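You operate a simulated robot arm through the tools that you are given. There is no shell and no other tool.

You are at the controls of a simulated robot arm. One attempt, no reset.

Task
Tilt both cradle wings as the wing card says and lock them.
Fine: set each wing before its knob goes to Lock.
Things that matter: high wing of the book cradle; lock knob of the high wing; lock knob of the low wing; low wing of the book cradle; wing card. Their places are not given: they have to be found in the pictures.

Only the result counts: the job must be done as asked and must still hold three seconds after the hand-in. Knocking over, shifting, dropping, spilling or breaking anything else fails it.

Robot
A 6-joint arm with a two-finger parallel gripper, fixed in place. Base frame: the origin is at the foot of the arm, x ahead of it, y to its left, z up. Units: m, degrees, N and s.
With the tool pointing down near the work surface it reaches from about 0.34 to 0.76 m from the base axis. Its first joint turns from -66.0 to 66.0 degrees. Payload 2.45 kg.
The tool frame sits at the grasp point between the pads (the TCP): z along the fingers, y along the line on which they close. The tips reach 0.024 m beyond it. The gripper opens to 0.068 m. The fingers are 0.017 m wide and 0.01 m thick; the gripper's body (0.04 by 0.07 m) begins 0.041 m behind the TCP.
Orientation is that of the tool frame in the base frame, as [roll, pitch, yaw] about the fixed x, y, z axes, in that order (R = Rz(yaw) Ry(pitch) Rx(roll)). With the fingers straight down and closing along the base's y, the tool's x points along the base's -x, its y along +y and its z along -z.

Tools
- The arm moves only by the tool jog_arm. Its argument "increments" is a list of rows, each a list of 6 numbers: the shift along the tool's x, y, z in units of 50 mm (1.0 is 50 mm), then the turn, a rotation vector about the tool's x, y, z in units of 4 degrees (1.0 is 4 degrees). In form: [[tx, ty, tz, rx, ry, rz], ...]. A call has 1 to 20 rows; each row shifts and turns the commanded pose from where the row before left it, along the tool's axes as they then stand. "jaw" is the opening, from 0 (shut) to 1 (fully open), set as the call begins (left out, the last holds). A call with a number of a shift or a turn outside -1 to 1 is refused whole. Rows are played at 5 a second. More than 0.05 m and 8.6 degrees between two rows, or a gripper value outside its range, and nothing of the call is played. Where a pose cannot be reached the arm comes as near as it can. A force on the tool above 60 N (or 10 N above the force at the start of the call, whichever is more), or a blocked arm, ends the call early, and 0.2 s more pass. Each finger travels about 0.108 m/s and halts on what it meets, pressing with about 41 N; the grip force reading is that of the motor and also rises with nothing between the fingers. The clock runs only during rows and for 0.2 s after the last one: add rows that do not move to give the fingers time. The reply holds the time, the measured pose of the TCP, the force on the tool along the base axes, the opening and the grip force, in the units named above and with some noise, with the torque about the TCP (base axes, N m) and any sound that the robot's microphone picked up.
- Cameras (640 x 400 px; columns grow to the right, rows downward): "scene" is fixed at [0.1764, 0.4164, 1.4739]; the picture's right is [-0.68, -0.73, 0.00], its down [-0.40, 0.37, -0.83] and it looks along [0.61, -0.57, -0.55] (base axes); focal length 357 px, centre (320, 200). "wrist" rides on the gripper at [0.084, 0.011, -0.075] in the tool frame; the picture's right is [-0.13, 0.99, 0.00], its down [-0.60, -0.08, -0.79] and it looks along [-0.79, -0.10, 0.61] (tool axes); focal length 251 px, centre (320, 200).
- grab_frame(camera): a new picture of that camera. The clock stands still meanwhile.
- locate(camera, pixels): there is no depth. For up to 12 entries [column, row, z] of the newest picture of that camera ("zoom" is the newest enlarged one), the place [x, y] in the base frame at which the ray of that pixel passes the height z, good to about 0.002 m, but the place of the scene camera against the robot may be out by one fixed shift of up to 0.012 m in any direction. The clock stands still meanwhile.
- close_up(camera, box): a new picture of the part [left, top, right, bottom] of that camera's present view, enlarged. The clock stands still meanwhile.
- sign_off(): hands the job in; it is judged then, once.

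Leave the gripper open and the arm clear of the work at the hand-in unless told otherwise.

The tools are called after ">>>" as name(argument=value, ...) on one line, values as JSON. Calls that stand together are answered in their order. jog_arm: Moves the arm, as the interface text tells. Its arguments: {"type":"object","properties":{"increments":{"type":"array","items":{"type":"array","items":{"type":"number"}}},"jaw":{"type":"number"}},"required":["increments"]} The other tools are called the same way: grab_frame (camera) takes a picture; locate (camera, pixels) gives the place at which the rays of pixels pass given heights; close_up (camera, box) takes an enlarged picture of a part of a camera's view; sign_off () hands the job in.

At the start:

```text
t: 0.0
position: [0.5004, -0.0423, 1.2327]
tool_rot: [-180.0, 0.0, -180.0]
ft_force: [0.7, -0.2, 0.5]
torque: [0.01, -0.01, 0.01]
opening: 0.0683
gripper_force: 0.0
```

scene: 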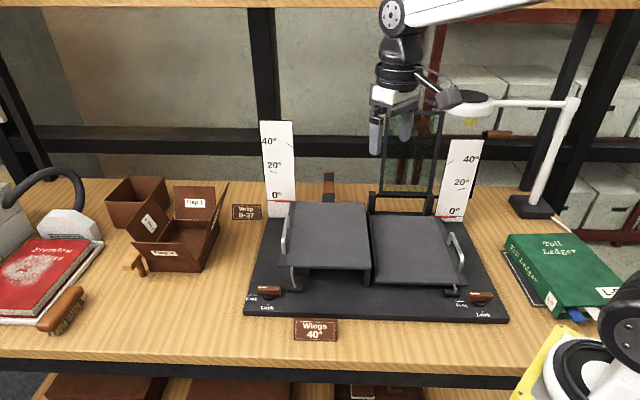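
wrist: 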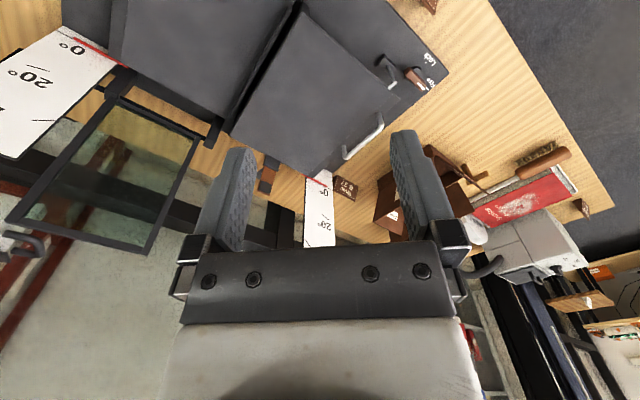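

I see the cradle in the middle of the bench, a card "Wings 40°" at (316,330), another card at (246,212), scales with 0/20/40°, and two knobs near (270,291) and (481,296). I will enlarge these parts first.

>>> close_up(camera="scene", box=[230, 270, 390, 350])

>>> close_up(camera="scene", box=[400, 220, 520, 330])

>>> close_up(camera="scene", box=[220, 110, 380, 230])

>>> close_up(camera="scene", box=[240, 190, 520, 330])

```text
4.00 times, centred on (310, 310) of scene
```

zoom: 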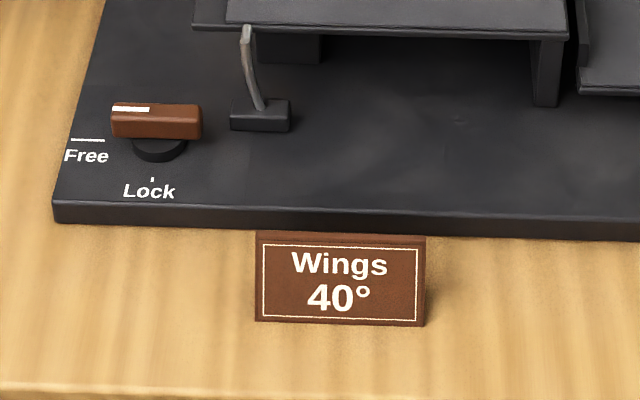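

```text
3.64 times, centred on (460, 275) of scene
```

zoom: 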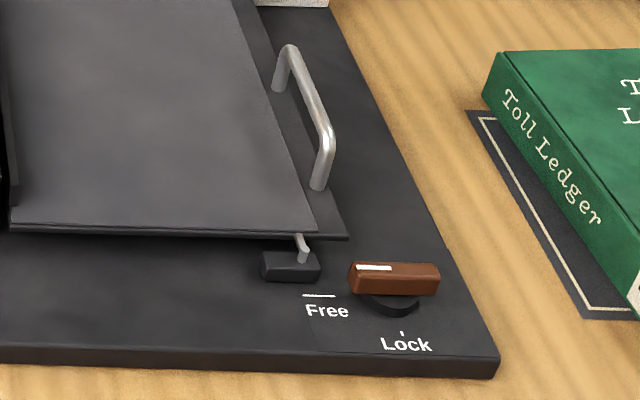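

```text
3.33 times, centred on (300, 170) of scene
```

zoom: 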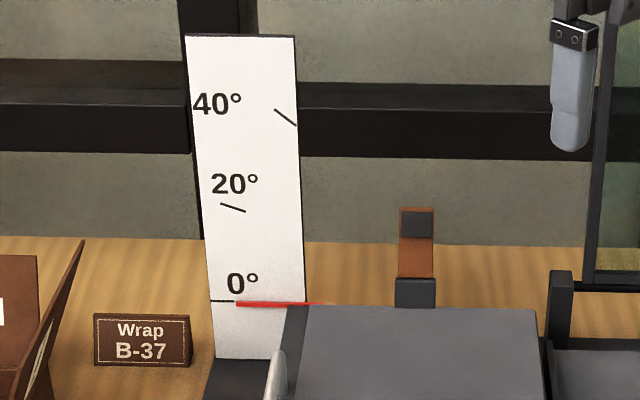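

```text
2.29 times, centred on (380, 260) of scene
```

zoom: 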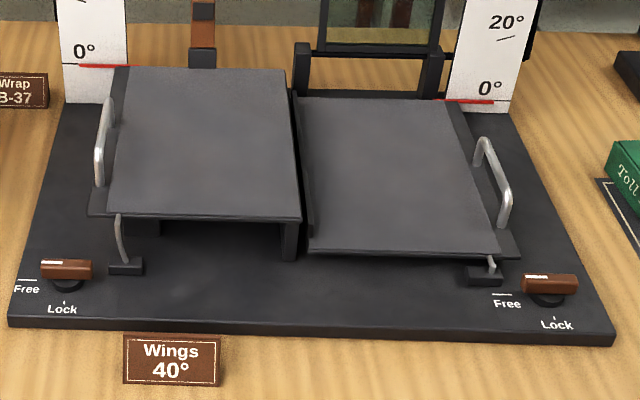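

The wing card reads "Wings 40°" (the other card, "Wrap B-37", is not for this). Both pointers stand at 0°, both knobs at Free (white mark toward Free). Now I triangulate the plate corner, left knob and handle from both cameras to learn heights.

>>> close_up(camera="wrist", box=[300, 0, 480, 180])

>>> locate(camera="scene", pixels=[[244, 316, 0.7], [244, 316, 0.8], [244, 316, 0.9], [244, 316, 1.0], [508, 322, 0.7], [508, 322, 0.8], [508, 322, 0.9], [508, 322, 1.0]])

>>> locate(camera="wrist", pixels=[[448, 74, 0.7], [448, 74, 0.8], [448, 74, 0.9], [448, 74, 1.0]])

```text
2.22 times, centred on (390, 90) of wrist
```

zoom: 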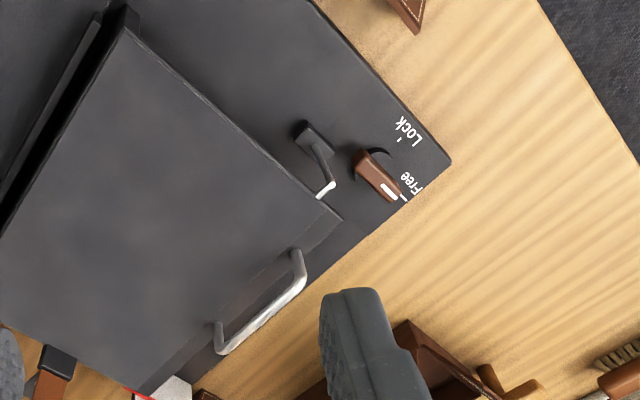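

```text
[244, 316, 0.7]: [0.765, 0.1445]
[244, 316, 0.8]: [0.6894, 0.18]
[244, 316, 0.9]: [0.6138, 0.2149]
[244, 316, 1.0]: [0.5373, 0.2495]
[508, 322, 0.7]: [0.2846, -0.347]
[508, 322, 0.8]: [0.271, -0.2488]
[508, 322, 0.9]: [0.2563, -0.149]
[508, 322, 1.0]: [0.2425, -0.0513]
```

```text
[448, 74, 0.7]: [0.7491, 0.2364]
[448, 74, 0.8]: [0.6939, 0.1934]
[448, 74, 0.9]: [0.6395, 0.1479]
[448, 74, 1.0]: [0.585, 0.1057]
```

Next I triangulate the left knob, left handle ends and left wing corner in both cameras.

>>> locate(camera="scene", pixels=[[269, 289, 0.82], [269, 289, 0.87], [283.2, 250, 0.85], [283.2, 250, 0.95], [287.5, 213, 0.85], [287.5, 213, 0.95], [279.3, 266.4, 0.85], [279.3, 266.4, 0.95]])

>>> locate(camera="wrist", pixels=[[416.3, 78.8, 0.82], [416.3, 78.8, 0.87], [379.8, 113, 0.85], [379.8, 113, 0.95], [343, 150, 0.85], [343, 150, 0.95], [400.5, 100, 0.85], [400.5, 100, 0.95]])

```text
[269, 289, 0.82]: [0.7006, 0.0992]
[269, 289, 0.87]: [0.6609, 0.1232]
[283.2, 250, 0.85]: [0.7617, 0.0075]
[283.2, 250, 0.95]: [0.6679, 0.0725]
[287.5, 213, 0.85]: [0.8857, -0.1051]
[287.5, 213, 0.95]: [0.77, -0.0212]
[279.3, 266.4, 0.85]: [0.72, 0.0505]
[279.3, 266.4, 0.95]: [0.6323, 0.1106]
```

```text
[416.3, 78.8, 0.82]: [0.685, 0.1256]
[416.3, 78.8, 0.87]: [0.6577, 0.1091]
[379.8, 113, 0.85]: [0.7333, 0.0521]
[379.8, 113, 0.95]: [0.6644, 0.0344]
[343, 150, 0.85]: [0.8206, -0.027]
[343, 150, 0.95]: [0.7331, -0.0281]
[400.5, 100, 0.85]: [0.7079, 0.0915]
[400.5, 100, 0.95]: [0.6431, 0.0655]
```

Estimates: plate top z≈0.82, left knob near (0.67,0.115,0.85), left handle near (0.70,0.04,0.90); the cradle stands about 45° turned. I'll yaw the tool by 45° so its camera looks along the spine from the front, and back off for a symmetric view.

>>> jog_arm(increments=[[0, 0, 0, 0, 0, 1], [0, 0, 0, 0, 0, 1], [0, 0, 0, 0, 0, 1], [0, 0, 0, 0, 0, 1], [0, 0, 0, 0, 0, 1], [0, 0, 0, 0, 0, 1], [0, 0, 0, 0, 0, 1], [0, 0, 0, 0, 0, 1], [0, 0, 0, 0, 0, 1], [0, 0, 0, 0, 0, 1], [0, 0, 0, 0, 0, 1], [0, 0, 0, 0, 0, 0.25], [0.8, 0, 0, 0, 0, 0], [0.8, 0, 0, 0, 0, 0], [0.8, 0, 0, 0, 0, 0], [0.8, 0, 0, 0, 0, 0]], jaw=1)

>>> grab_frame(camera="wrist")

>>> grab_frame(camera="scene")

```text
t: 3.4
position: [0.386, 0.0717, 1.2316]
tool_rot: [-180.0, 0.0, 135.0]
ft_force: [-1.0, 0.3, 0.5]
torque: [0.0, 0.0, 0.04]
opening: 0.0679
gripper_force: 0.1
```

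```text
taken
```

wrist: 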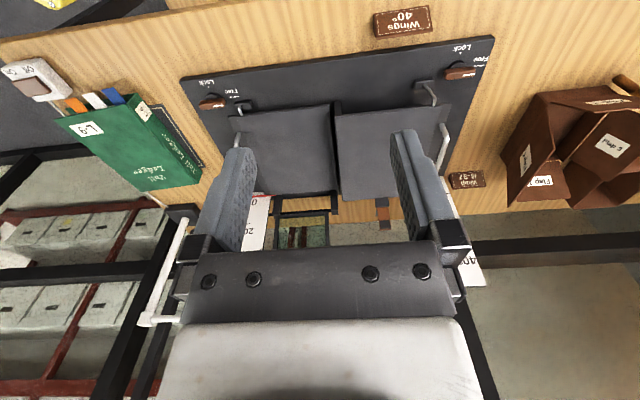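

```text
taken
```

scene: 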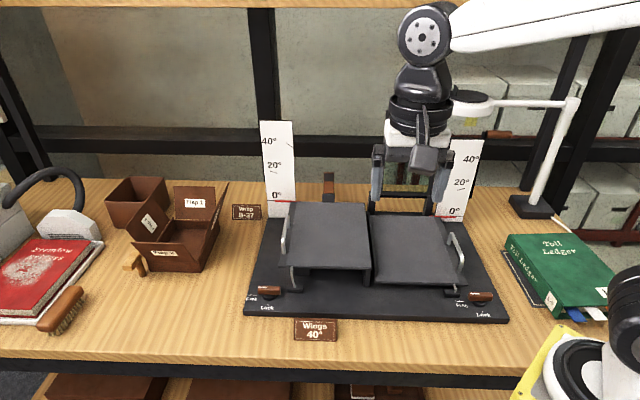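

The view is upside-down (image top = front of bench). I enlarge the cradle in this wrist view to pick exact points for triangulation against the first wrist pose.

>>> close_up(camera="wrist", box=[400, 20, 500, 180])

>>> close_up(camera="wrist", box=[170, 60, 350, 160])

>>> locate(camera="wrist", pixels=[[495, 37, 0.8], [495, 37, 0.82], [495, 37, 0.84], [180, 78, 0.8], [180, 78, 0.82], [180, 78, 0.84]])

```text
2.50 times, centred on (450, 100) of wrist
```

zoom: 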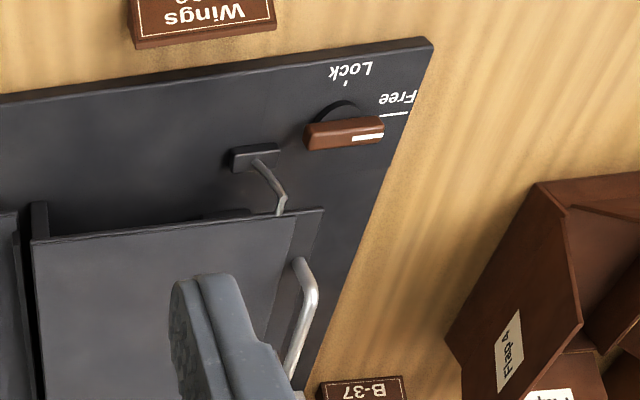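

```text
3.56 times, centred on (260, 110) of wrist
```

zoom: 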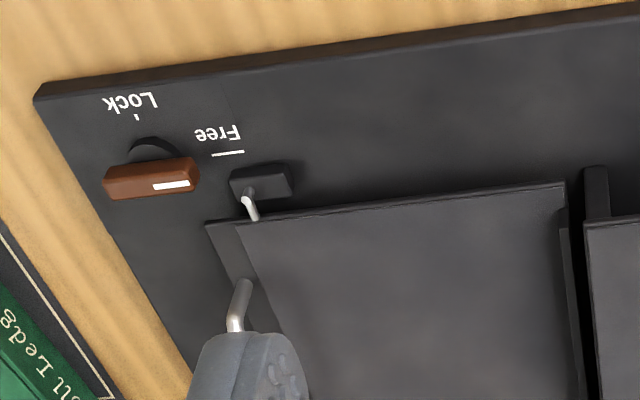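

```text
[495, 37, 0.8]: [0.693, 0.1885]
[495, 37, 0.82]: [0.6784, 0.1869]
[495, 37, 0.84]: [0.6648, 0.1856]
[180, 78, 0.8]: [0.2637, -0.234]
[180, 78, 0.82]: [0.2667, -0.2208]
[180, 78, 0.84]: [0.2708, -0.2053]
```

I locate left wing flange corner, inner corner, knob and handle, and the right-side ones, in this picture at two heights each.

>>> locate(camera="wrist", pixels=[[450.8, 103.2, 0.85], [450.8, 103.2, 0.95], [335.2, 115.2, 0.85], [335.2, 115.2, 0.95], [460, 73.2, 0.82], [460, 73.2, 0.87], [442, 124.8, 0.85], [442, 124.8, 0.95], [228, 116.2, 0.82], [228, 116.2, 0.92], [328.8, 105.2, 0.82], [328.8, 105.2, 0.92]])

>>> locate(camera="wrist", pixels=[[212.8, 103.8, 0.82], [212.8, 103.8, 0.87]])

>>> locate(camera="scene", pixels=[[481, 296, 0.82], [481, 296, 0.87]])

```text
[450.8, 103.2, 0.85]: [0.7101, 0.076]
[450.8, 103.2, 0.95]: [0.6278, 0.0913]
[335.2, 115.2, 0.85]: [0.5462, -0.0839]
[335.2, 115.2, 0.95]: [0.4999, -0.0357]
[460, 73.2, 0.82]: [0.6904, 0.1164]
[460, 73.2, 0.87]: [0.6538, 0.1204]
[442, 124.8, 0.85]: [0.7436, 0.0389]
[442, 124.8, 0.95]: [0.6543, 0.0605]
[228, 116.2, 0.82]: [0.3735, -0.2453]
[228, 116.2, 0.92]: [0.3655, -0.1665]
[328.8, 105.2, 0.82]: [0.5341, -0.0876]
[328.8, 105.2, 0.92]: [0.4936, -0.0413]
```

```text
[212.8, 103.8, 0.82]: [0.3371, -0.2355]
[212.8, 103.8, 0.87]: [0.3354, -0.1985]
```

```text
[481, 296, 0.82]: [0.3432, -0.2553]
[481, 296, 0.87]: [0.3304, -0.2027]
```

Now consistent: plate near edge from (0.679,0.187) to (0.267,-0.222), top z≈0.82, turned 45°. Left knob (0.673,0.118,0.842), right knob ≈(0.336,-0.219,0.842). Left wing flange corner at z≈0.886, right at z≈0.843. I go closer to the left handle to see its shape.

>>> jog_arm(increments=[[-0.465, 0.4725, 0.579, 0, 0, 0], [-0.465, 0.4725, 0.579, 0, 0, 0], [-0.465, 0.4725, 0.579, 0, 0, 0], [-0.465, 0.4725, 0.579, 0, 0, 0], [-0.465, 0.4725, 0.579, 0, 0, 0], [-0.465, 0.4725, 0.579, 0, 0, 0], [-0.465, 0.4725, 0.579, 0, 0, 0], [-0.465, 0.4725, 0.579, 0, 0, 0], [0, 0, 0, 0, 0, 0]])

>>> grab_frame(camera="wrist")

>>> grab_frame(camera="scene")

```text
t: 5.4
position: [0.654, 0.075, 1.0007]
tool_rot: [-180.0, 0.0, 135.1]
ft_force: [-1.4, -0.7, 0.0]
torque: [0.0, 0.0, -0.03]
opening: 0.068
gripper_force: 0.0
```

```text
taken
```

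wrist: 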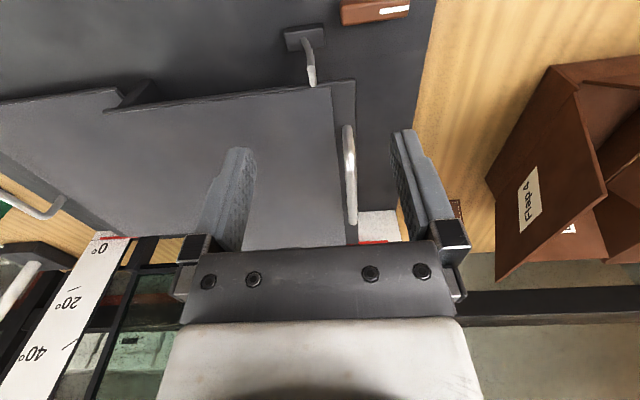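

```text
taken
```

scene: 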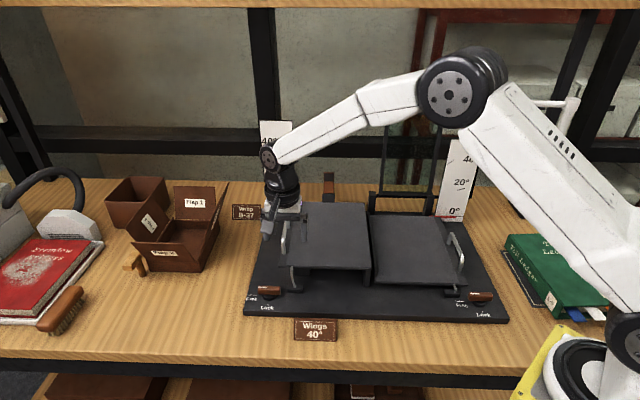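

The handle is visible between the fingers at (349,125)–(352,225). I enlarge it in both cameras.

>>> close_up(camera="wrist", box=[280, 60, 440, 260])

>>> close_up(camera="scene", box=[230, 180, 330, 300])

```text
2.00 times, centred on (360, 160) of wrist
```

zoom: 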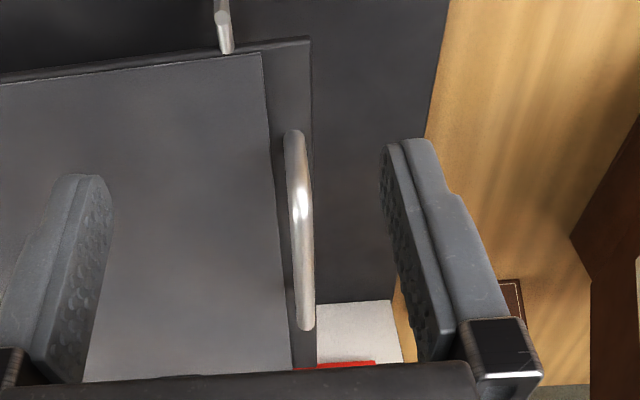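

```text
3.33 times, centred on (280, 240) of scene
```

zoom: 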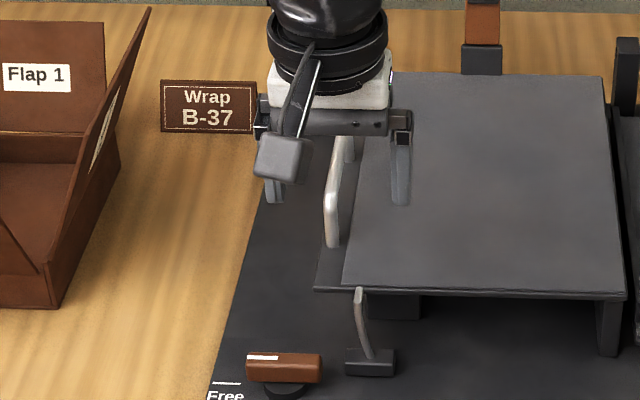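

I locate handle foot and bar ends at plausible heights (flange 0.886, bar ≈0.91–0.93).

>>> locate(camera="wrist", pixels=[[346.5, 128, 0.886], [349, 150, 0.91], [349, 150, 0.93], [354, 222, 0.91], [354, 222, 0.93], [355, 79, 0.886], [332, 86, 0.886], [356.5, 240, 0.886]])

>>> locate(camera="scene", pixels=[[283.8, 253.5, 0.886], [282.8, 241.5, 0.91], [282.8, 241.5, 0.93], [288, 224, 0.91], [288, 224, 0.93]])

```text
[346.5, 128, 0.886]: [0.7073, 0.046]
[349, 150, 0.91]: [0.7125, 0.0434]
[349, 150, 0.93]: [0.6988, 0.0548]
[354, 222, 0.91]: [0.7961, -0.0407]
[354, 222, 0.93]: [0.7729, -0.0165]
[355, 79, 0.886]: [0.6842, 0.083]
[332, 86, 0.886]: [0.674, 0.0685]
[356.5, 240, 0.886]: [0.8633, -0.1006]
```

```text
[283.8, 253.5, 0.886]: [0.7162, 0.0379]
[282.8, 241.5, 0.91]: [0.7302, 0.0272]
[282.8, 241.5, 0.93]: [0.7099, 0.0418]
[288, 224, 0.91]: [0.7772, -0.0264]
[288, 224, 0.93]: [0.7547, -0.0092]
```

Left handle: a U standing on the flange, bar along the spine direction from v≈0.12 to 0.22 in the plate frame, at u≈0.079, top z≈0.923. I move above its middle-near part, at about (0.729,0.025,0.98), with a half-open jaw.

>>> jog_arm(increments=[[-0.59, 0.118, 0.138, 0, 0, 0], [-0.59, 0.118, 0.138, 0, 0, 0], [-0.59, 0.118, 0.138, 0, 0, 0], [0, 0, 0, 0, 0, 0]], jaw=0.6)

>>> close_up(camera="wrist", box=[220, 60, 420, 260])

>>> close_up(camera="scene", box=[230, 160, 350, 300])

```text
t: 6.4
position: [0.7272, 0.0232, 0.9783]
tool_rot: [-180.0, -0.1, 135.1]
ft_force: [0.8, 0.5, -0.6]
torque: [0.01, 0.01, -0.03]
opening: 0.0407
gripper_force: 0.0
```

```text
2.00 times, centred on (320, 160) of wrist
```

zoom: 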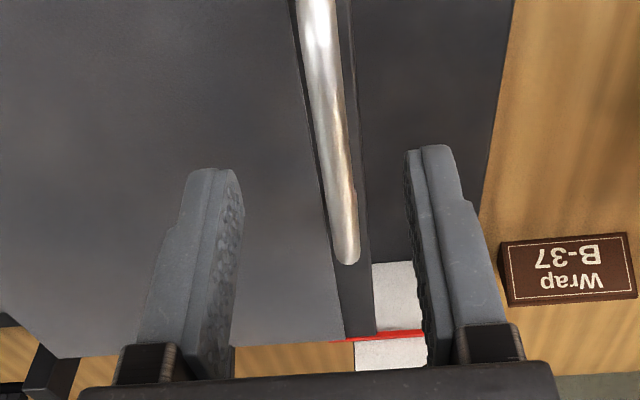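

```text
2.86 times, centred on (290, 230) of scene
```

zoom: 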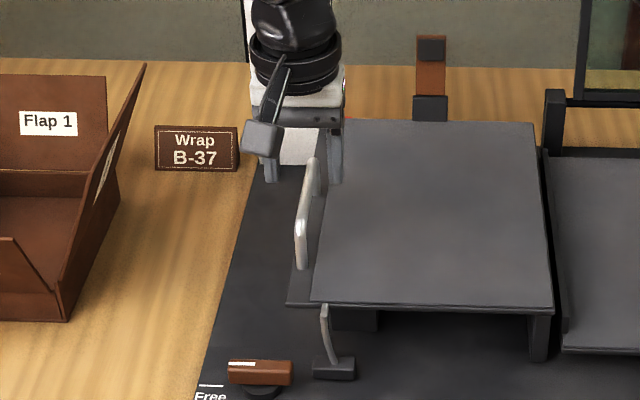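

The bar passes at zoom (322,80) to (348,260), i.e. between the fingers. I check its lateral position at z≈0.92.

>>> locate(camera="wrist", pixels=[[319, 70, 0.92], [325.5, 120, 0.92], [331, 160, 0.92], [334, 187, 0.92], [334, 187, 0.93]])

>>> locate(camera="zoom", pixels=[[299, 222, 0.92], [299, 222, 0.93], [313, 162, 0.92], [313, 162, 0.93]])

```text
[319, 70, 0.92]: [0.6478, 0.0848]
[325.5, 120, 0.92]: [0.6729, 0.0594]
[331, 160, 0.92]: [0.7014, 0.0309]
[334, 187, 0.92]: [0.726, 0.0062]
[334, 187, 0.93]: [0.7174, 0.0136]
```

```text
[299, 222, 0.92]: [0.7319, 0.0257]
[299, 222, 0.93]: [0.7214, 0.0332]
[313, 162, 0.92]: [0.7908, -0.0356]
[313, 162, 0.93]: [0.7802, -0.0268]
```

The wrist locate seems tied to the older full frame; I take a fresh one and repeat.

>>> grab_frame(camera="wrist")

>>> locate(camera="wrist", pixels=[[319, 70, 0.92], [325.5, 120, 0.92], [331, 160, 0.92], [334, 187, 0.92], [334, 187, 0.93]])

```text
taken
```

wrist: 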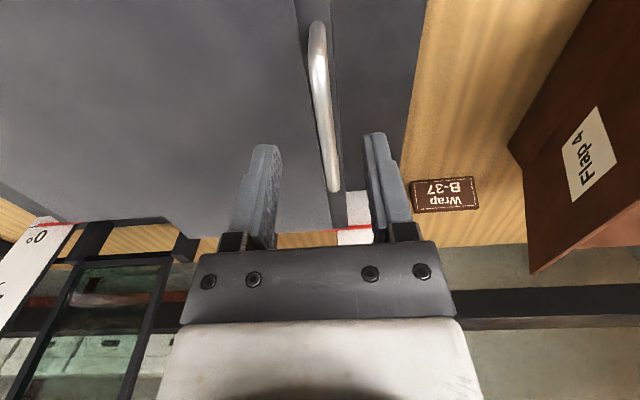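

```text
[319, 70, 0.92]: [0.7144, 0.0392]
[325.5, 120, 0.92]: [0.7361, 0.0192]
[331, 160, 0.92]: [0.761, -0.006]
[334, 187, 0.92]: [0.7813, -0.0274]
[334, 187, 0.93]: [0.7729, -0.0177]
```

Bar line: x+y≈0.7545 (u=0.079). I shift 3 mm outward and descend to z≈0.923.

>>> jog_arm(increments=[[0, 0.058, 0.2, 0, 0, 0], [0, 0, 0.3, 0, 0, 0], [0, 0, 0.3, 0, 0, 0], [0, 0, 0.2, 0, 0, 0], [0, 0, 0.1, 0, 0, 0], [0, 0, 0, 0, 0, 0]])

>>> grab_frame(camera="wrist")

>>> close_up(camera="scene", box=[230, 160, 350, 300])

```text
t: 7.8
position: [0.7313, 0.0266, 0.9254]
tool_rot: [180.0, 0.0, 135.0]
ft_force: [-0.6, 0.0, 0.6]
torque: [0.0, 0.02, -0.01]
opening: 0.0408
gripper_force: 0.1
```

```text
taken
```

wrist: 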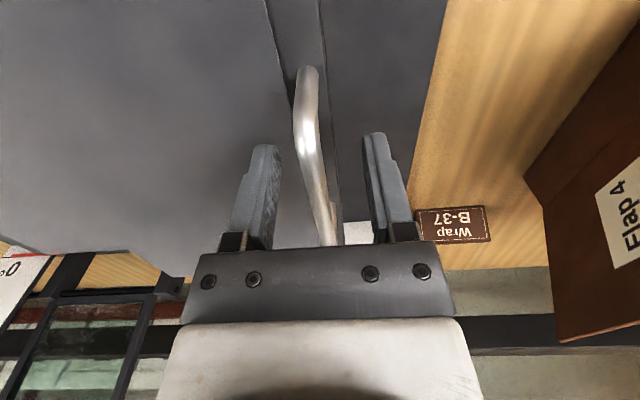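

```text
2.86 times, centred on (290, 230) of scene
```

zoom: 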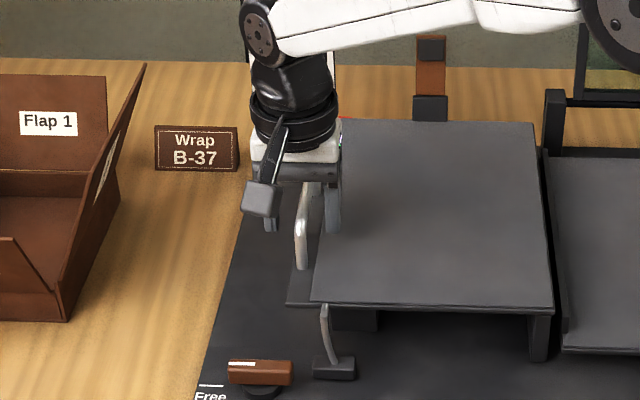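

The bar runs between the pads through the TCP pixel (~(320,182)). I close the gripper on it.

>>> jog_arm(increments=[[0, 0, 0, 0, 0, 0], [0, 0, 0, 0, 0, 0], [0, 0, 0, 0, 0, 0]], jaw=0)

>>> grab_frame(camera="wrist")

```text
t: 8.6
position: [0.7294, 0.0241, 0.9249]
tool_rot: [-179.8, -0.1, 134.8]
ft_force: [-15.5, -10.5, 4.6]
torque: [0.39, 0.43, 0.06]
opening: 0.0093
gripper_force: 30.8
```

```text
taken
```

wrist: 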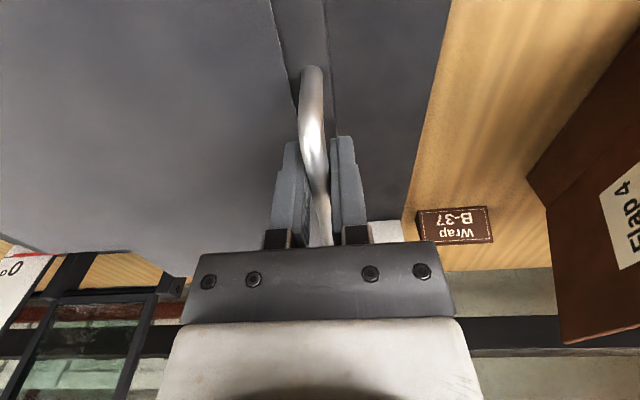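

Gripped (opening 9 mm), with ~18 N side load toward the spine; I relax it by shifting 1.5 mm inward, then start lifting 4° along the arc.

>>> jog_arm(increments=[[0, -0.03, 0, 0, 0, 0], [0, 0, 0, 0, 0, 0]])

>>> jog_arm(increments=[[0, -0.0304, -0.1433, -0.5, 0, 0], [0, -0.0304, -0.1433, -0.5, 0, 0], [0, 0, 0, 0, 0, 0]])

```text
t: 9.2
position: [0.7289, 0.0247, 0.9251]
tool_rot: [-180.0, -0.1, 135.2]
ft_force: [-15.3, -10.5, 3.8]
torque: [0.43, 0.45, 0.0]
opening: 0.0096
gripper_force: 31.1
```

```text
t: 10.0
position: [0.7276, 0.0228, 0.94]
tool_rot: [176.0, 0.0, 135.0]
ft_force: [-5.7, -7.8, -4.8]
torque: [0.26, 0.22, 0.03]
opening: 0.0094
gripper_force: 31.3
```

It lifted 4° with low forces. I check the pointer in the scene view, then continue.

>>> jog_arm(increments=[[0, -0.0304, -0.1433, -0.5, 0, 0], [0, -0.0304, -0.1433, -0.5, 0, 0], [0, -0.0304, -0.1433, -0.5, 0, 0], [0, -0.0304, -0.1433, -0.5, 0, 0], [0, 0, 0, 0, 0, 0]])

>>> close_up(camera="scene", box=[220, 110, 400, 300])

```text
t: 11.2
position: [0.72, 0.0152, 0.9664]
tool_rot: [167.8, 0.0, 135.0]
ft_force: [3.6, -3.2, -2.1]
torque: [0.25, 0.25, 0.06]
opening: 0.0094
gripper_force: 31.4
```

```text
2.11 times, centred on (310, 205) of scene
```

zoom: 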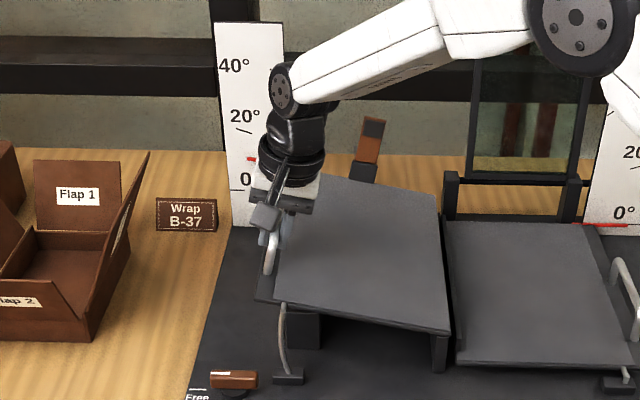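

The wing and pointer rise with the tool. I continue by another 20°.

>>> jog_arm(increments=[[0, -0.0304, -0.1433, -0.5, 0, 0], [0, -0.0304, -0.1433, -0.5, 0, 0], [0, -0.0304, -0.1433, -0.5, 0, 0], [0, -0.0304, -0.1433, -0.5, 0, 0], [0, -0.0304, -0.1433, -0.5, 0, 0], [0, -0.0304, -0.1433, -0.5, 0, 0], [0, -0.0304, -0.1433, -0.5, 0, 0], [0, -0.0304, -0.1433, -0.5, 0, 0], [0, -0.0304, -0.1433, -0.5, 0, 0], [0, -0.0304, -0.1433, -0.5, 0, 0], [0, 0, 0, 0, 0, 0]])

>>> close_up(camera="scene", box=[220, 110, 400, 300])

```text
t: 13.6
position: [0.6917, -0.0115, 1.0286]
tool_rot: [148.0, 0.1, 134.8]
ft_force: [11.1, -16.2, -5.9]
torque: [0.07, 0.01, -0.01]
opening: 0.0097
gripper_force: 30.8
```

```text
2.11 times, centred on (310, 205) of scene
```

zoom: 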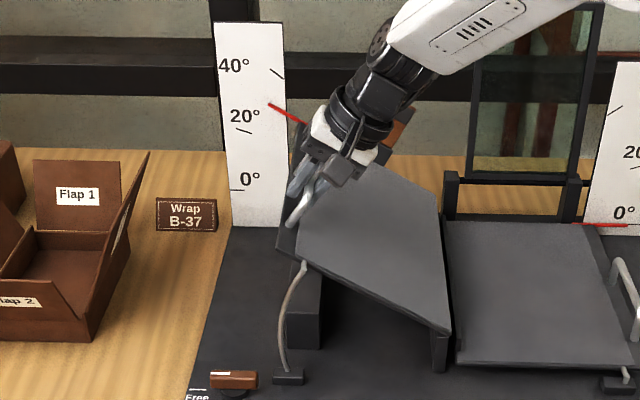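

Pointer is at about 32°, agreeing with the tool's 32° tilt. There's a ~19 N pull along the bar, which I ease with a 2 mm shift along -x tool, and I continue 6°.

>>> jog_arm(increments=[[-0.02, -0.0304, -0.1433, -0.5, 0, 0], [-0.02, -0.0304, -0.1433, -0.5, 0, 0], [-0.02, -0.0304, -0.1433, -0.5, 0, 0], [0, 0, 0, 0, 0, 0], [0, 0, 0, 0, 0, 0]])

>>> close_up(camera="scene", box=[240, 110, 340, 190])

```text
t: 14.8
position: [0.6816, -0.0238, 1.0438]
tool_rot: [142.1, -0.2, 135.3]
ft_force: [-8.6, 6.4, -4.6]
torque: [0.28, 0.28, 0.31]
opening: 0.0095
gripper_force: 31.3
```

```text
5.00 times, centred on (290, 150) of scene
```

zoom: 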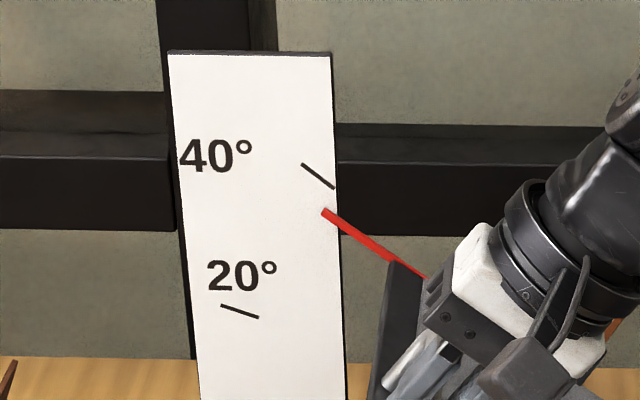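

The pointer now is a bit below the 40° tick (about 36°). I go on in 1° steps, 3 of them.

>>> jog_arm(increments=[[0.01, -0.0152, -0.0717, -0.25, 0, 0], [0, -0.0152, -0.0717, -0.25, 0, 0], [0, -0.0152, -0.0717, -0.25, 0, 0], [0, 0, 0, 0, 0, 0], [0, 0, 0, 0, 0, 0]])

>>> close_up(camera="scene", box=[240, 110, 340, 190])

```text
t: 16.0
position: [0.6752, -0.0292, 1.0502]
tool_rot: [139.0, -0.1, 135.1]
ft_force: [-15.3, 15.7, -2.8]
torque: [-0.12, -0.08, -0.18]
opening: 0.0092
gripper_force: 31.7
```

```text
5.00 times, centred on (290, 150) of scene
```

zoom: 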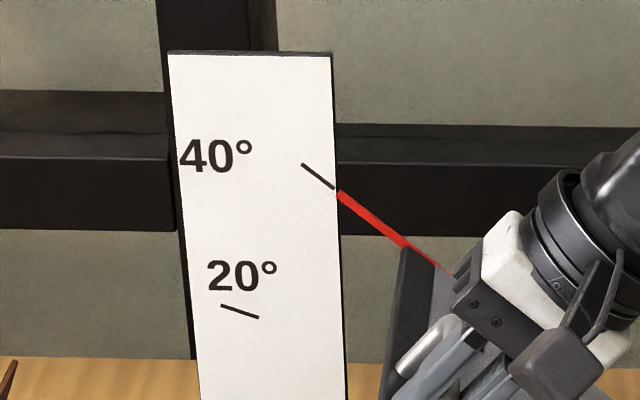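

The pointer lines up with the 40° tick. I ease the ~20 N along-bar load by 1.5 mm and then open the jaw to see whether the wing holds.

>>> jog_arm(increments=[[0.03, 0, 0, 0, 0, 0], [0, 0, 0, 0, 0, 0]])

>>> jog_arm(increments=[[0, 0, 0, 0, 0, 0], [0, 0, 0, 0, 0, 0], [0, 0, 0, 0, 0, 0]], jaw=0.5)

>>> close_up(camera="scene", box=[240, 110, 340, 190])

```text
t: 16.6
position: [0.6744, -0.0303, 1.051]
tool_rot: [139.0, 0.0, 135.1]
ft_force: [-9.1, 6.1, -5.8]
torque: [0.44, 0.46, 0.54]
opening: 0.0097
gripper_force: 31.0
```

```text
t: 17.4
position: [0.6753, -0.0297, 1.0514]
tool_rot: [139.0, 0.2, 135.0]
ft_force: [0.0, 0.5, 0.2]
torque: [-0.02, -0.01, 0.06]
opening: 0.0341
gripper_force: 0.2
```

```text
5.00 times, centred on (290, 150) of scene
```

zoom: 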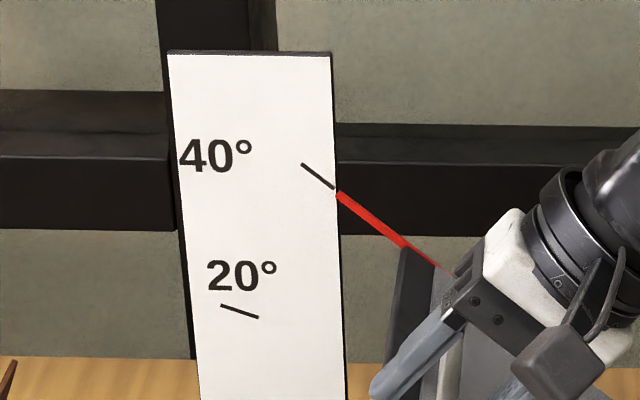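

The wing seems to hold. I back off along the tool axis by 80 mm and look again.

>>> jog_arm(increments=[[0, 0, -0.3, 0, 0, 0], [0, 0, -0.4, 0, 0, 0], [0, 0, -0.5, 0, 0, 0], [0, 0, -0.5, 0, 0, 0], [0, 0, 0, 0, 0, 0]])

>>> close_up(camera="scene", box=[240, 110, 340, 190])

>>> grab_frame(camera="scene")

```text
t: 18.6
position: [0.6336, -0.0709, 1.116]
tool_rot: [139.0, 0.0, 135.1]
ft_force: [-0.3, 0.8, 0.0]
torque: [0.01, 0.01, 0.02]
opening: 0.034
gripper_force: 0.1
```

```text
5.00 times, centred on (290, 150) of scene
```

zoom: 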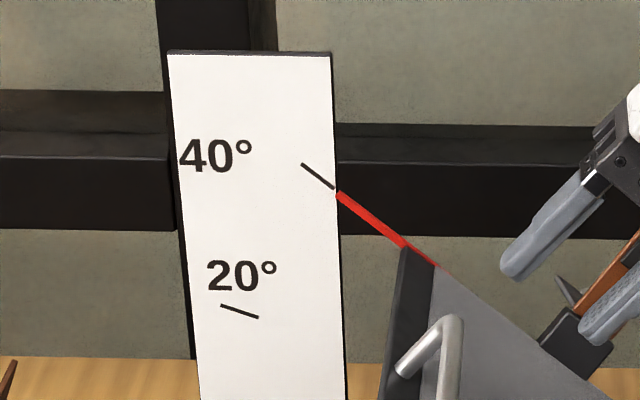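

```text
taken
```

scene: 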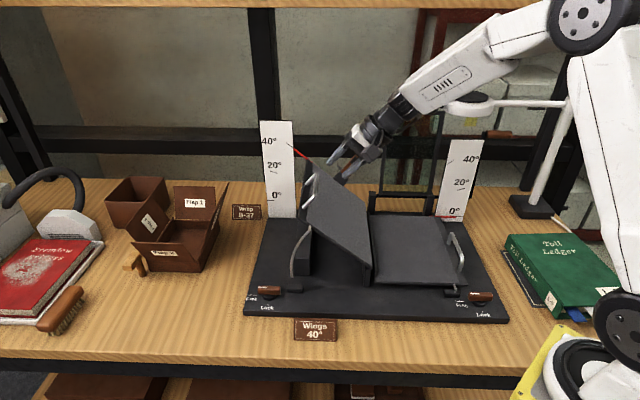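

The wing holds. A tighter enlargement to check the alignment exactly.

>>> close_up(camera="scene", box=[290, 130, 330, 155])

```text
16.00 times, centred on (310, 142) of scene
```

zoom: 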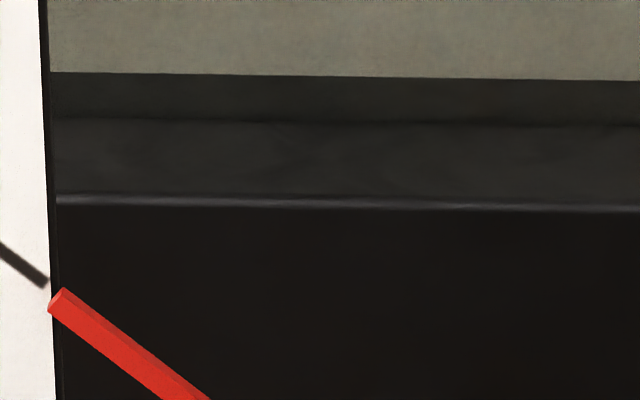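

The small offset of the red pointer below the tick (≈0.4 px) equals that seen at 0°, so the high wing is at 40°. Now I turn the tool vertical, then go forward and outward to a place above the left knob.

>>> jog_arm(increments=[[0, 0, 0, 0.932, 0, 0], [0, 0, 0, 0.932, 0, 0], [0, 0, 0, 0.932, 0, 0], [0, 0, 0, 0.932, 0, 0], [0, 0, 0, 0.932, 0, 0], [0, 0, 0, 0.932, 0, 0], [0, 0, 0, 0.932, 0, 0], [0, 0, 0, 0.932, 0, 0], [0, 0, 0, 0.932, 0, 0], [0, 0, 0, 0.932, 0, 0], [0, 0, 0, 0.932, 0, 0], [0.7, 0, 0, 0, 0, 0], [0.7, 0, 0, 0, 0, 0], [0.7, 0, 0, 0, 0, 0], [0, 0.81, 0, 0, 0, 0], [0, 0.81, 0, 0, 0, 0], [0, 0.81, 0, 0, 0, 0], [0, 0.81, 0, 0, 0, 0], [0, 0, 0, 0, 0, 0]])

>>> grab_frame(camera="wrist")

>>> grab_frame(camera="scene")

```text
t: 22.6
position: [0.6737, 0.1194, 1.1161]
tool_rot: [180.0, 0.0, 134.9]
ft_force: [-0.3, 0.2, 0.0]
torque: [-0.02, -0.02, -0.01]
opening: 0.0339
gripper_force: 0.1
```

```text
taken
```

wrist: 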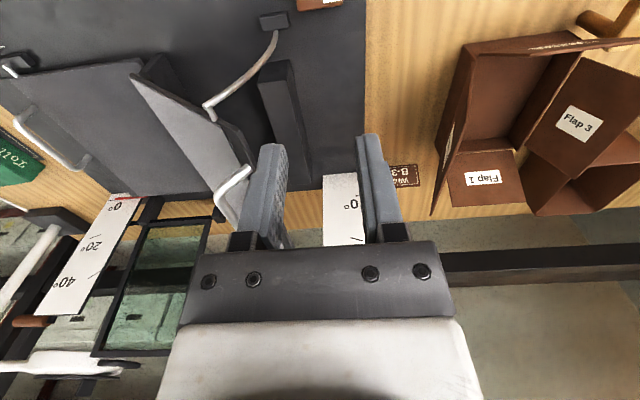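

```text
taken
```

scene: 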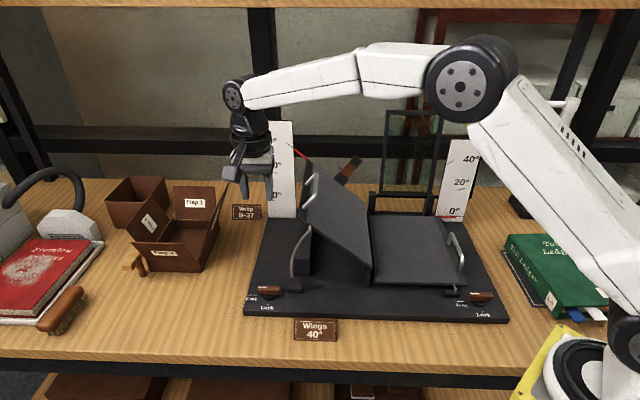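

Now above the left knob. I yaw the tool to 45° (its camera to the outer side), so the pads close across the knob bar.

>>> jog_arm(increments=[[0, 0, 0, 0, 0, 1], [0, 0, 0, 0, 0, 1], [0, 0, 0, 0, 0, 1], [0, 0, 0, 0, 0, 1], [0, 0, 0, 0, 0, 1], [0, 0, 0, 0, 0, 1], [0, 0, 0, 0, 0, 1], [0, 0, 0, 0, 0, 1], [0, 0, 0, 0, 0, 1], [0, 0, 0, 0, 0, 1], [0, 0, 0, 0, 0, 1], [0, 0, 0, 0, 0, 1], [0, 0, 0, 0, 0, 1], [0, 0, 0, 0, 0, 1], [0, 0, 0, 0, 0, 1], [0, 0, 0, 0, 0, 1], [0, 0, 0, 0, 0, 1], [0, 0, 0, 0, 0, 1], [0, 0, 0, 0, 0, 1], [0, 0, 0, 0, 0, 1]])

>>> jog_arm(increments=[[0, 0, 0.4, 0, 0, 1], [0, 0, 0.4, 0, 0, 1], [0, 0, 0.4, 0, 0, 0.5], [0, 0, 0.4, 0, 0, 0], [0, 0, 0, 0, 0, 0]])

>>> grab_frame(camera="wrist")

>>> grab_frame(camera="scene")

```text
t: 26.8
position: [0.6757, 0.1198, 1.1157]
tool_rot: [180.0, 0.1, 54.9]
ft_force: [-0.2, 0.0, 0.1]
torque: [-0.01, 0.0, 0.02]
opening: 0.0342
gripper_force: 0.1
```

```text
t: 28.0
position: [0.6751, 0.1188, 1.0349]
tool_rot: [180.0, 0.0, 44.9]
ft_force: [0.4, 0.0, -1.3]
torque: [0.0, 0.0, -0.02]
opening: 0.034
gripper_force: 0.1
```

```text
taken
```

wrist: 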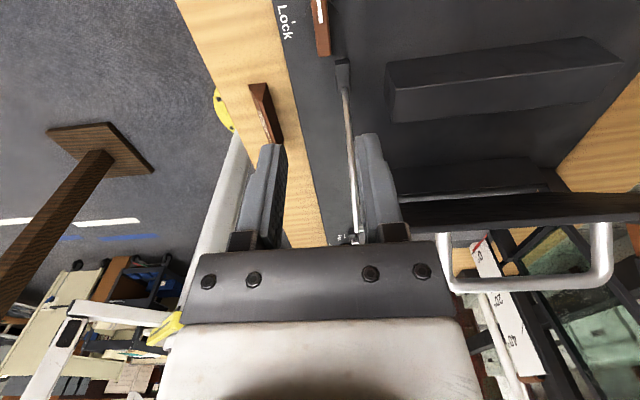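

```text
taken
```

scene: 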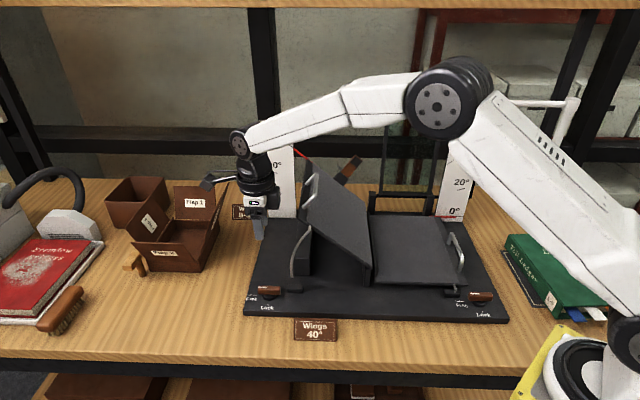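

Pose reached. I zoom on the knob and the strut next to it, to check clearance.

>>> close_up(camera="scene", box=[240, 230, 330, 310])

>>> locate(camera="scene", pixels=[[294, 287, 0.83], [291, 265, 0.88], [291, 265, 0.92], [269, 289, 0.845], [269, 289, 0.85]])

>>> close_up(camera="wrist", box=[260, 0, 420, 100])

>>> locate(camera="wrist", pixels=[[322, 50, 0.84], [344, 72, 0.83], [349, 130, 0.88], [349, 130, 0.92], [313, 8, 0.84]])

```text
5.00 times, centred on (285, 270) of scene
```

zoom: 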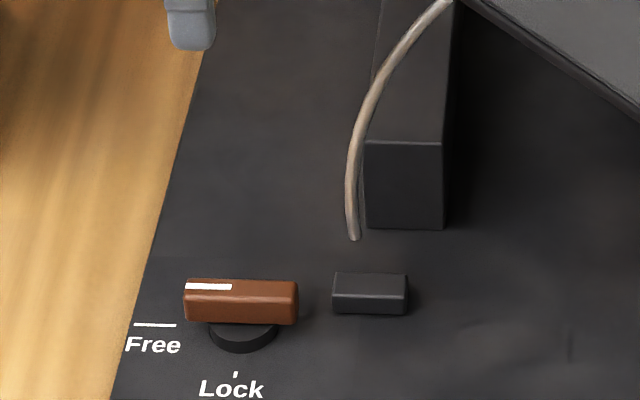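

```text
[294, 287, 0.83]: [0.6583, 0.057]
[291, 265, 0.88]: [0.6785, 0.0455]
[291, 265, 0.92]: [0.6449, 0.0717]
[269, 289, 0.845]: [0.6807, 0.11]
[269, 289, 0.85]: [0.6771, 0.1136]
```

```text
4.00 times, centred on (340, 50) of wrist
```

zoom: 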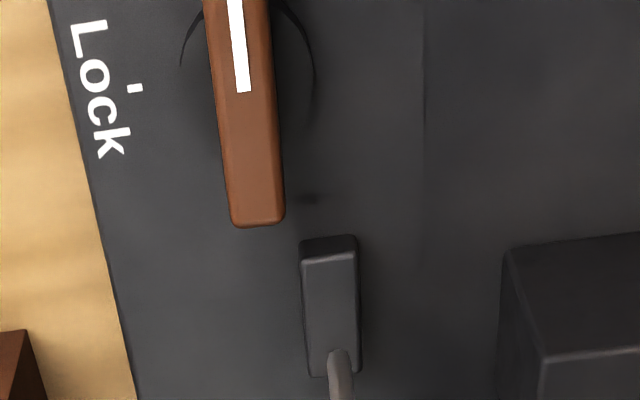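

```text
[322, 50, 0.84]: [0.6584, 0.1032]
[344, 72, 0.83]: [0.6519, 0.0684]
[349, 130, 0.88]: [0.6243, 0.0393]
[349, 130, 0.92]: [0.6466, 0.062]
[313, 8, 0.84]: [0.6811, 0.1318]
```

The strut and box are clear of the knob. Knob bar: centre ≈(0.673,0.118), bar height z≈0.83–0.85. I descend to z≈0.89 first and look.

>>> jog_arm(increments=[[-0.04, 0, 0.6, 0, 0, 0], [0, 0, 0.6, 0, 0, 0], [0, 0, 0.6, 0, 0, 0], [0, 0, 0.6, 0, 0, 0], [0, 0, 0.5, 0, 0, 0], [0, 0, 0, 0, 0, 0]], jaw=0.65)

>>> grab_frame(camera="wrist")

>>> close_up(camera="scene", box=[220, 220, 330, 310])

```text
t: 29.4
position: [0.6742, 0.1176, 0.8894]
tool_rot: [180.0, 0.0, 45.0]
ft_force: [-0.5, 0.0, 0.7]
torque: [-0.02, 0.01, -0.02]
opening: 0.044
gripper_force: 0.0
```

```text
taken
```

wrist: 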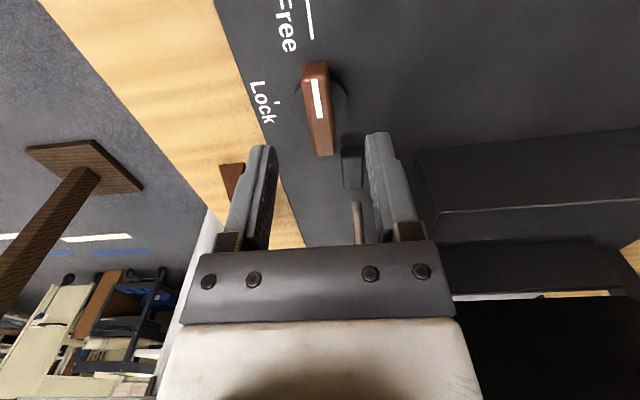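

```text
4.44 times, centred on (275, 265) of scene
```

zoom: 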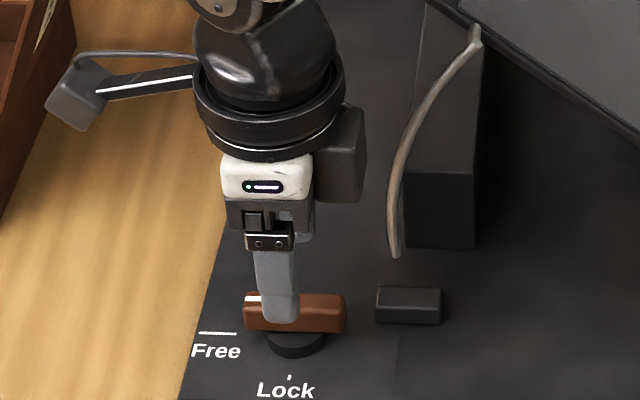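

The bar shows at (315,64)–(322,155) between the fingers. I locate its ends at the top height.

>>> locate(camera="wrist", pixels=[[315, 68, 0.85], [323, 150, 0.85], [315, 68, 0.84], [323, 150, 0.84], [306, 110, 0.84], [331, 108, 0.85]])

```text
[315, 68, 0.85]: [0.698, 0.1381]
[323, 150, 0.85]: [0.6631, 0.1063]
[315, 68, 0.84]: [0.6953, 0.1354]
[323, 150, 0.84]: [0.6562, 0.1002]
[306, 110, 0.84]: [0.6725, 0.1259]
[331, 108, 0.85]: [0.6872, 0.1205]
```

Bar centre agrees within ~1.5 mm with the TCP. I descend to TCP z≈0.853 (tips ≈0.829, just over the knob's disc).

>>> jog_arm(increments=[[-0.03, 0, 0.24, 0, 0, 0], [0, 0, 0.24, 0, 0, 0], [0, 0, 0.24, 0, 0, 0], [0, 0, 0, 0, 0, 0]])

>>> grab_frame(camera="wrist")

>>> close_up(camera="scene", box=[220, 220, 330, 310])

```text
t: 30.4
position: [0.6727, 0.1162, 0.8533]
tool_rot: [180.0, 0.0, 45.0]
ft_force: [-0.4, -0.7, -0.2]
torque: [-0.03, -0.01, 0.01]
opening: 0.0441
gripper_force: 0.0
```

```text
taken
```

wrist: 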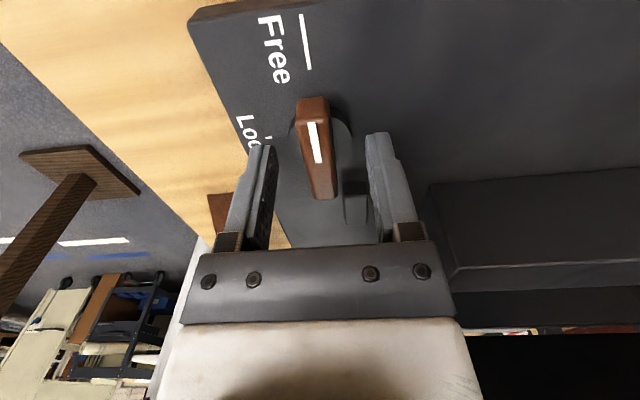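

```text
4.44 times, centred on (275, 265) of scene
```

zoom: 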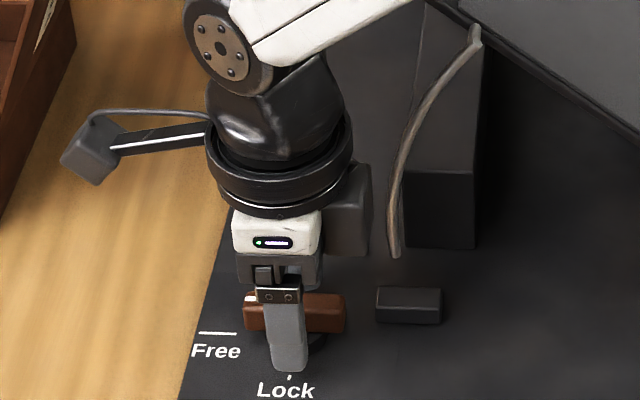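

The fingers straddle the bar, centre matches. I close on the knob.

>>> jog_arm(increments=[[0, 0, 0, 0, 0, 0], [0, 0, 0, 0, 0, 0], [0, 0, 0, 0, 0, 0]], jaw=0)

>>> grab_frame(camera="wrist")

```text
t: 31.2
position: [0.6742, 0.115, 0.8541]
tool_rot: [180.0, -0.1, 45.0]
ft_force: [2.5, -1.5, -1.5]
torque: [0.06, -0.1, -0.01]
opening: 0.0143
gripper_force: 33.2
```

```text
taken
```

wrist: 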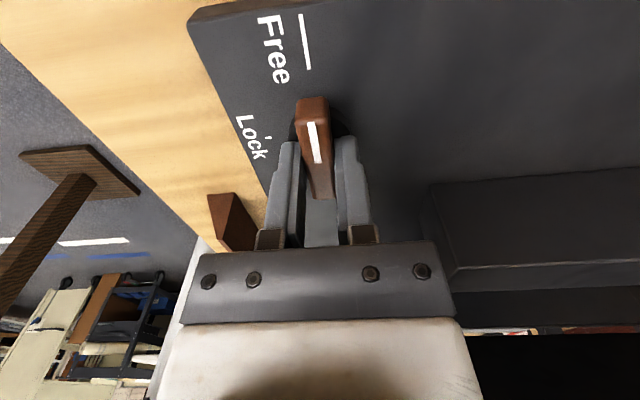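

Gripped (14 mm). Now turn counter-clockwise seen from above (tool z −), first 20°.

>>> jog_arm(increments=[[0, 0, 0, 0, 0, -0.7], [0, 0, 0, 0, 0, -0.7], [0, 0, 0, 0, 0, -0.7], [0, 0, 0, 0, 0, -0.7], [0, 0, 0, 0, 0, -0.7], [0, 0, 0, 0, 0, -0.7], [0, 0, 0, 0, 0, -0.8], [0, 0, 0, 0, 0, 0]])

>>> grab_frame(camera="wrist")

```text
t: 33.0
position: [0.674, 0.1142, 0.8536]
tool_rot: [179.9, 0.0, 65.0]
ft_force: [14.3, -18.4, -8.2]
torque: [0.53, -0.52, -0.04]
opening: 0.0139
gripper_force: 33.6
```

```text
taken
```

wrist: 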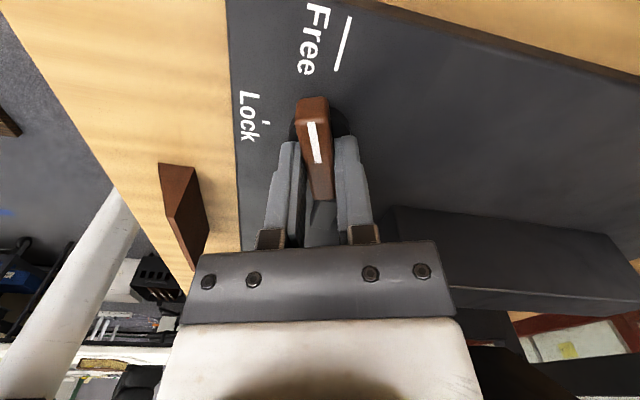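

The knob turns with the tool (now 20°), but there's 23 N side force, meaning the pivot is ~4 mm farther out than the TCP. I correct by ~1.4 mm and continue with a small compensating shift.

>>> jog_arm(increments=[[-0.01, 0.028, 0, 0, 0, 0], [0, 0.005, 0, 0, 0, -0.8], [0, 0.005, 0, 0, 0, -0.8], [0, 0.005, 0, 0, 0, -0.8], [0, 0.005, 0, 0, 0, -0.8], [0, 0.005, 0, 0, 0, -0.8], [0, 0, 0, 0, 0, 0]])

```text
t: 34.6
position: [0.6745, 0.1147, 0.8544]
tool_rot: [-179.8, 0.0, 81.1]
ft_force: [-15.6, -12.2, 13.7]
torque: [-0.92, 0.11, 0.05]
opening: 0.014
gripper_force: 33.3
```

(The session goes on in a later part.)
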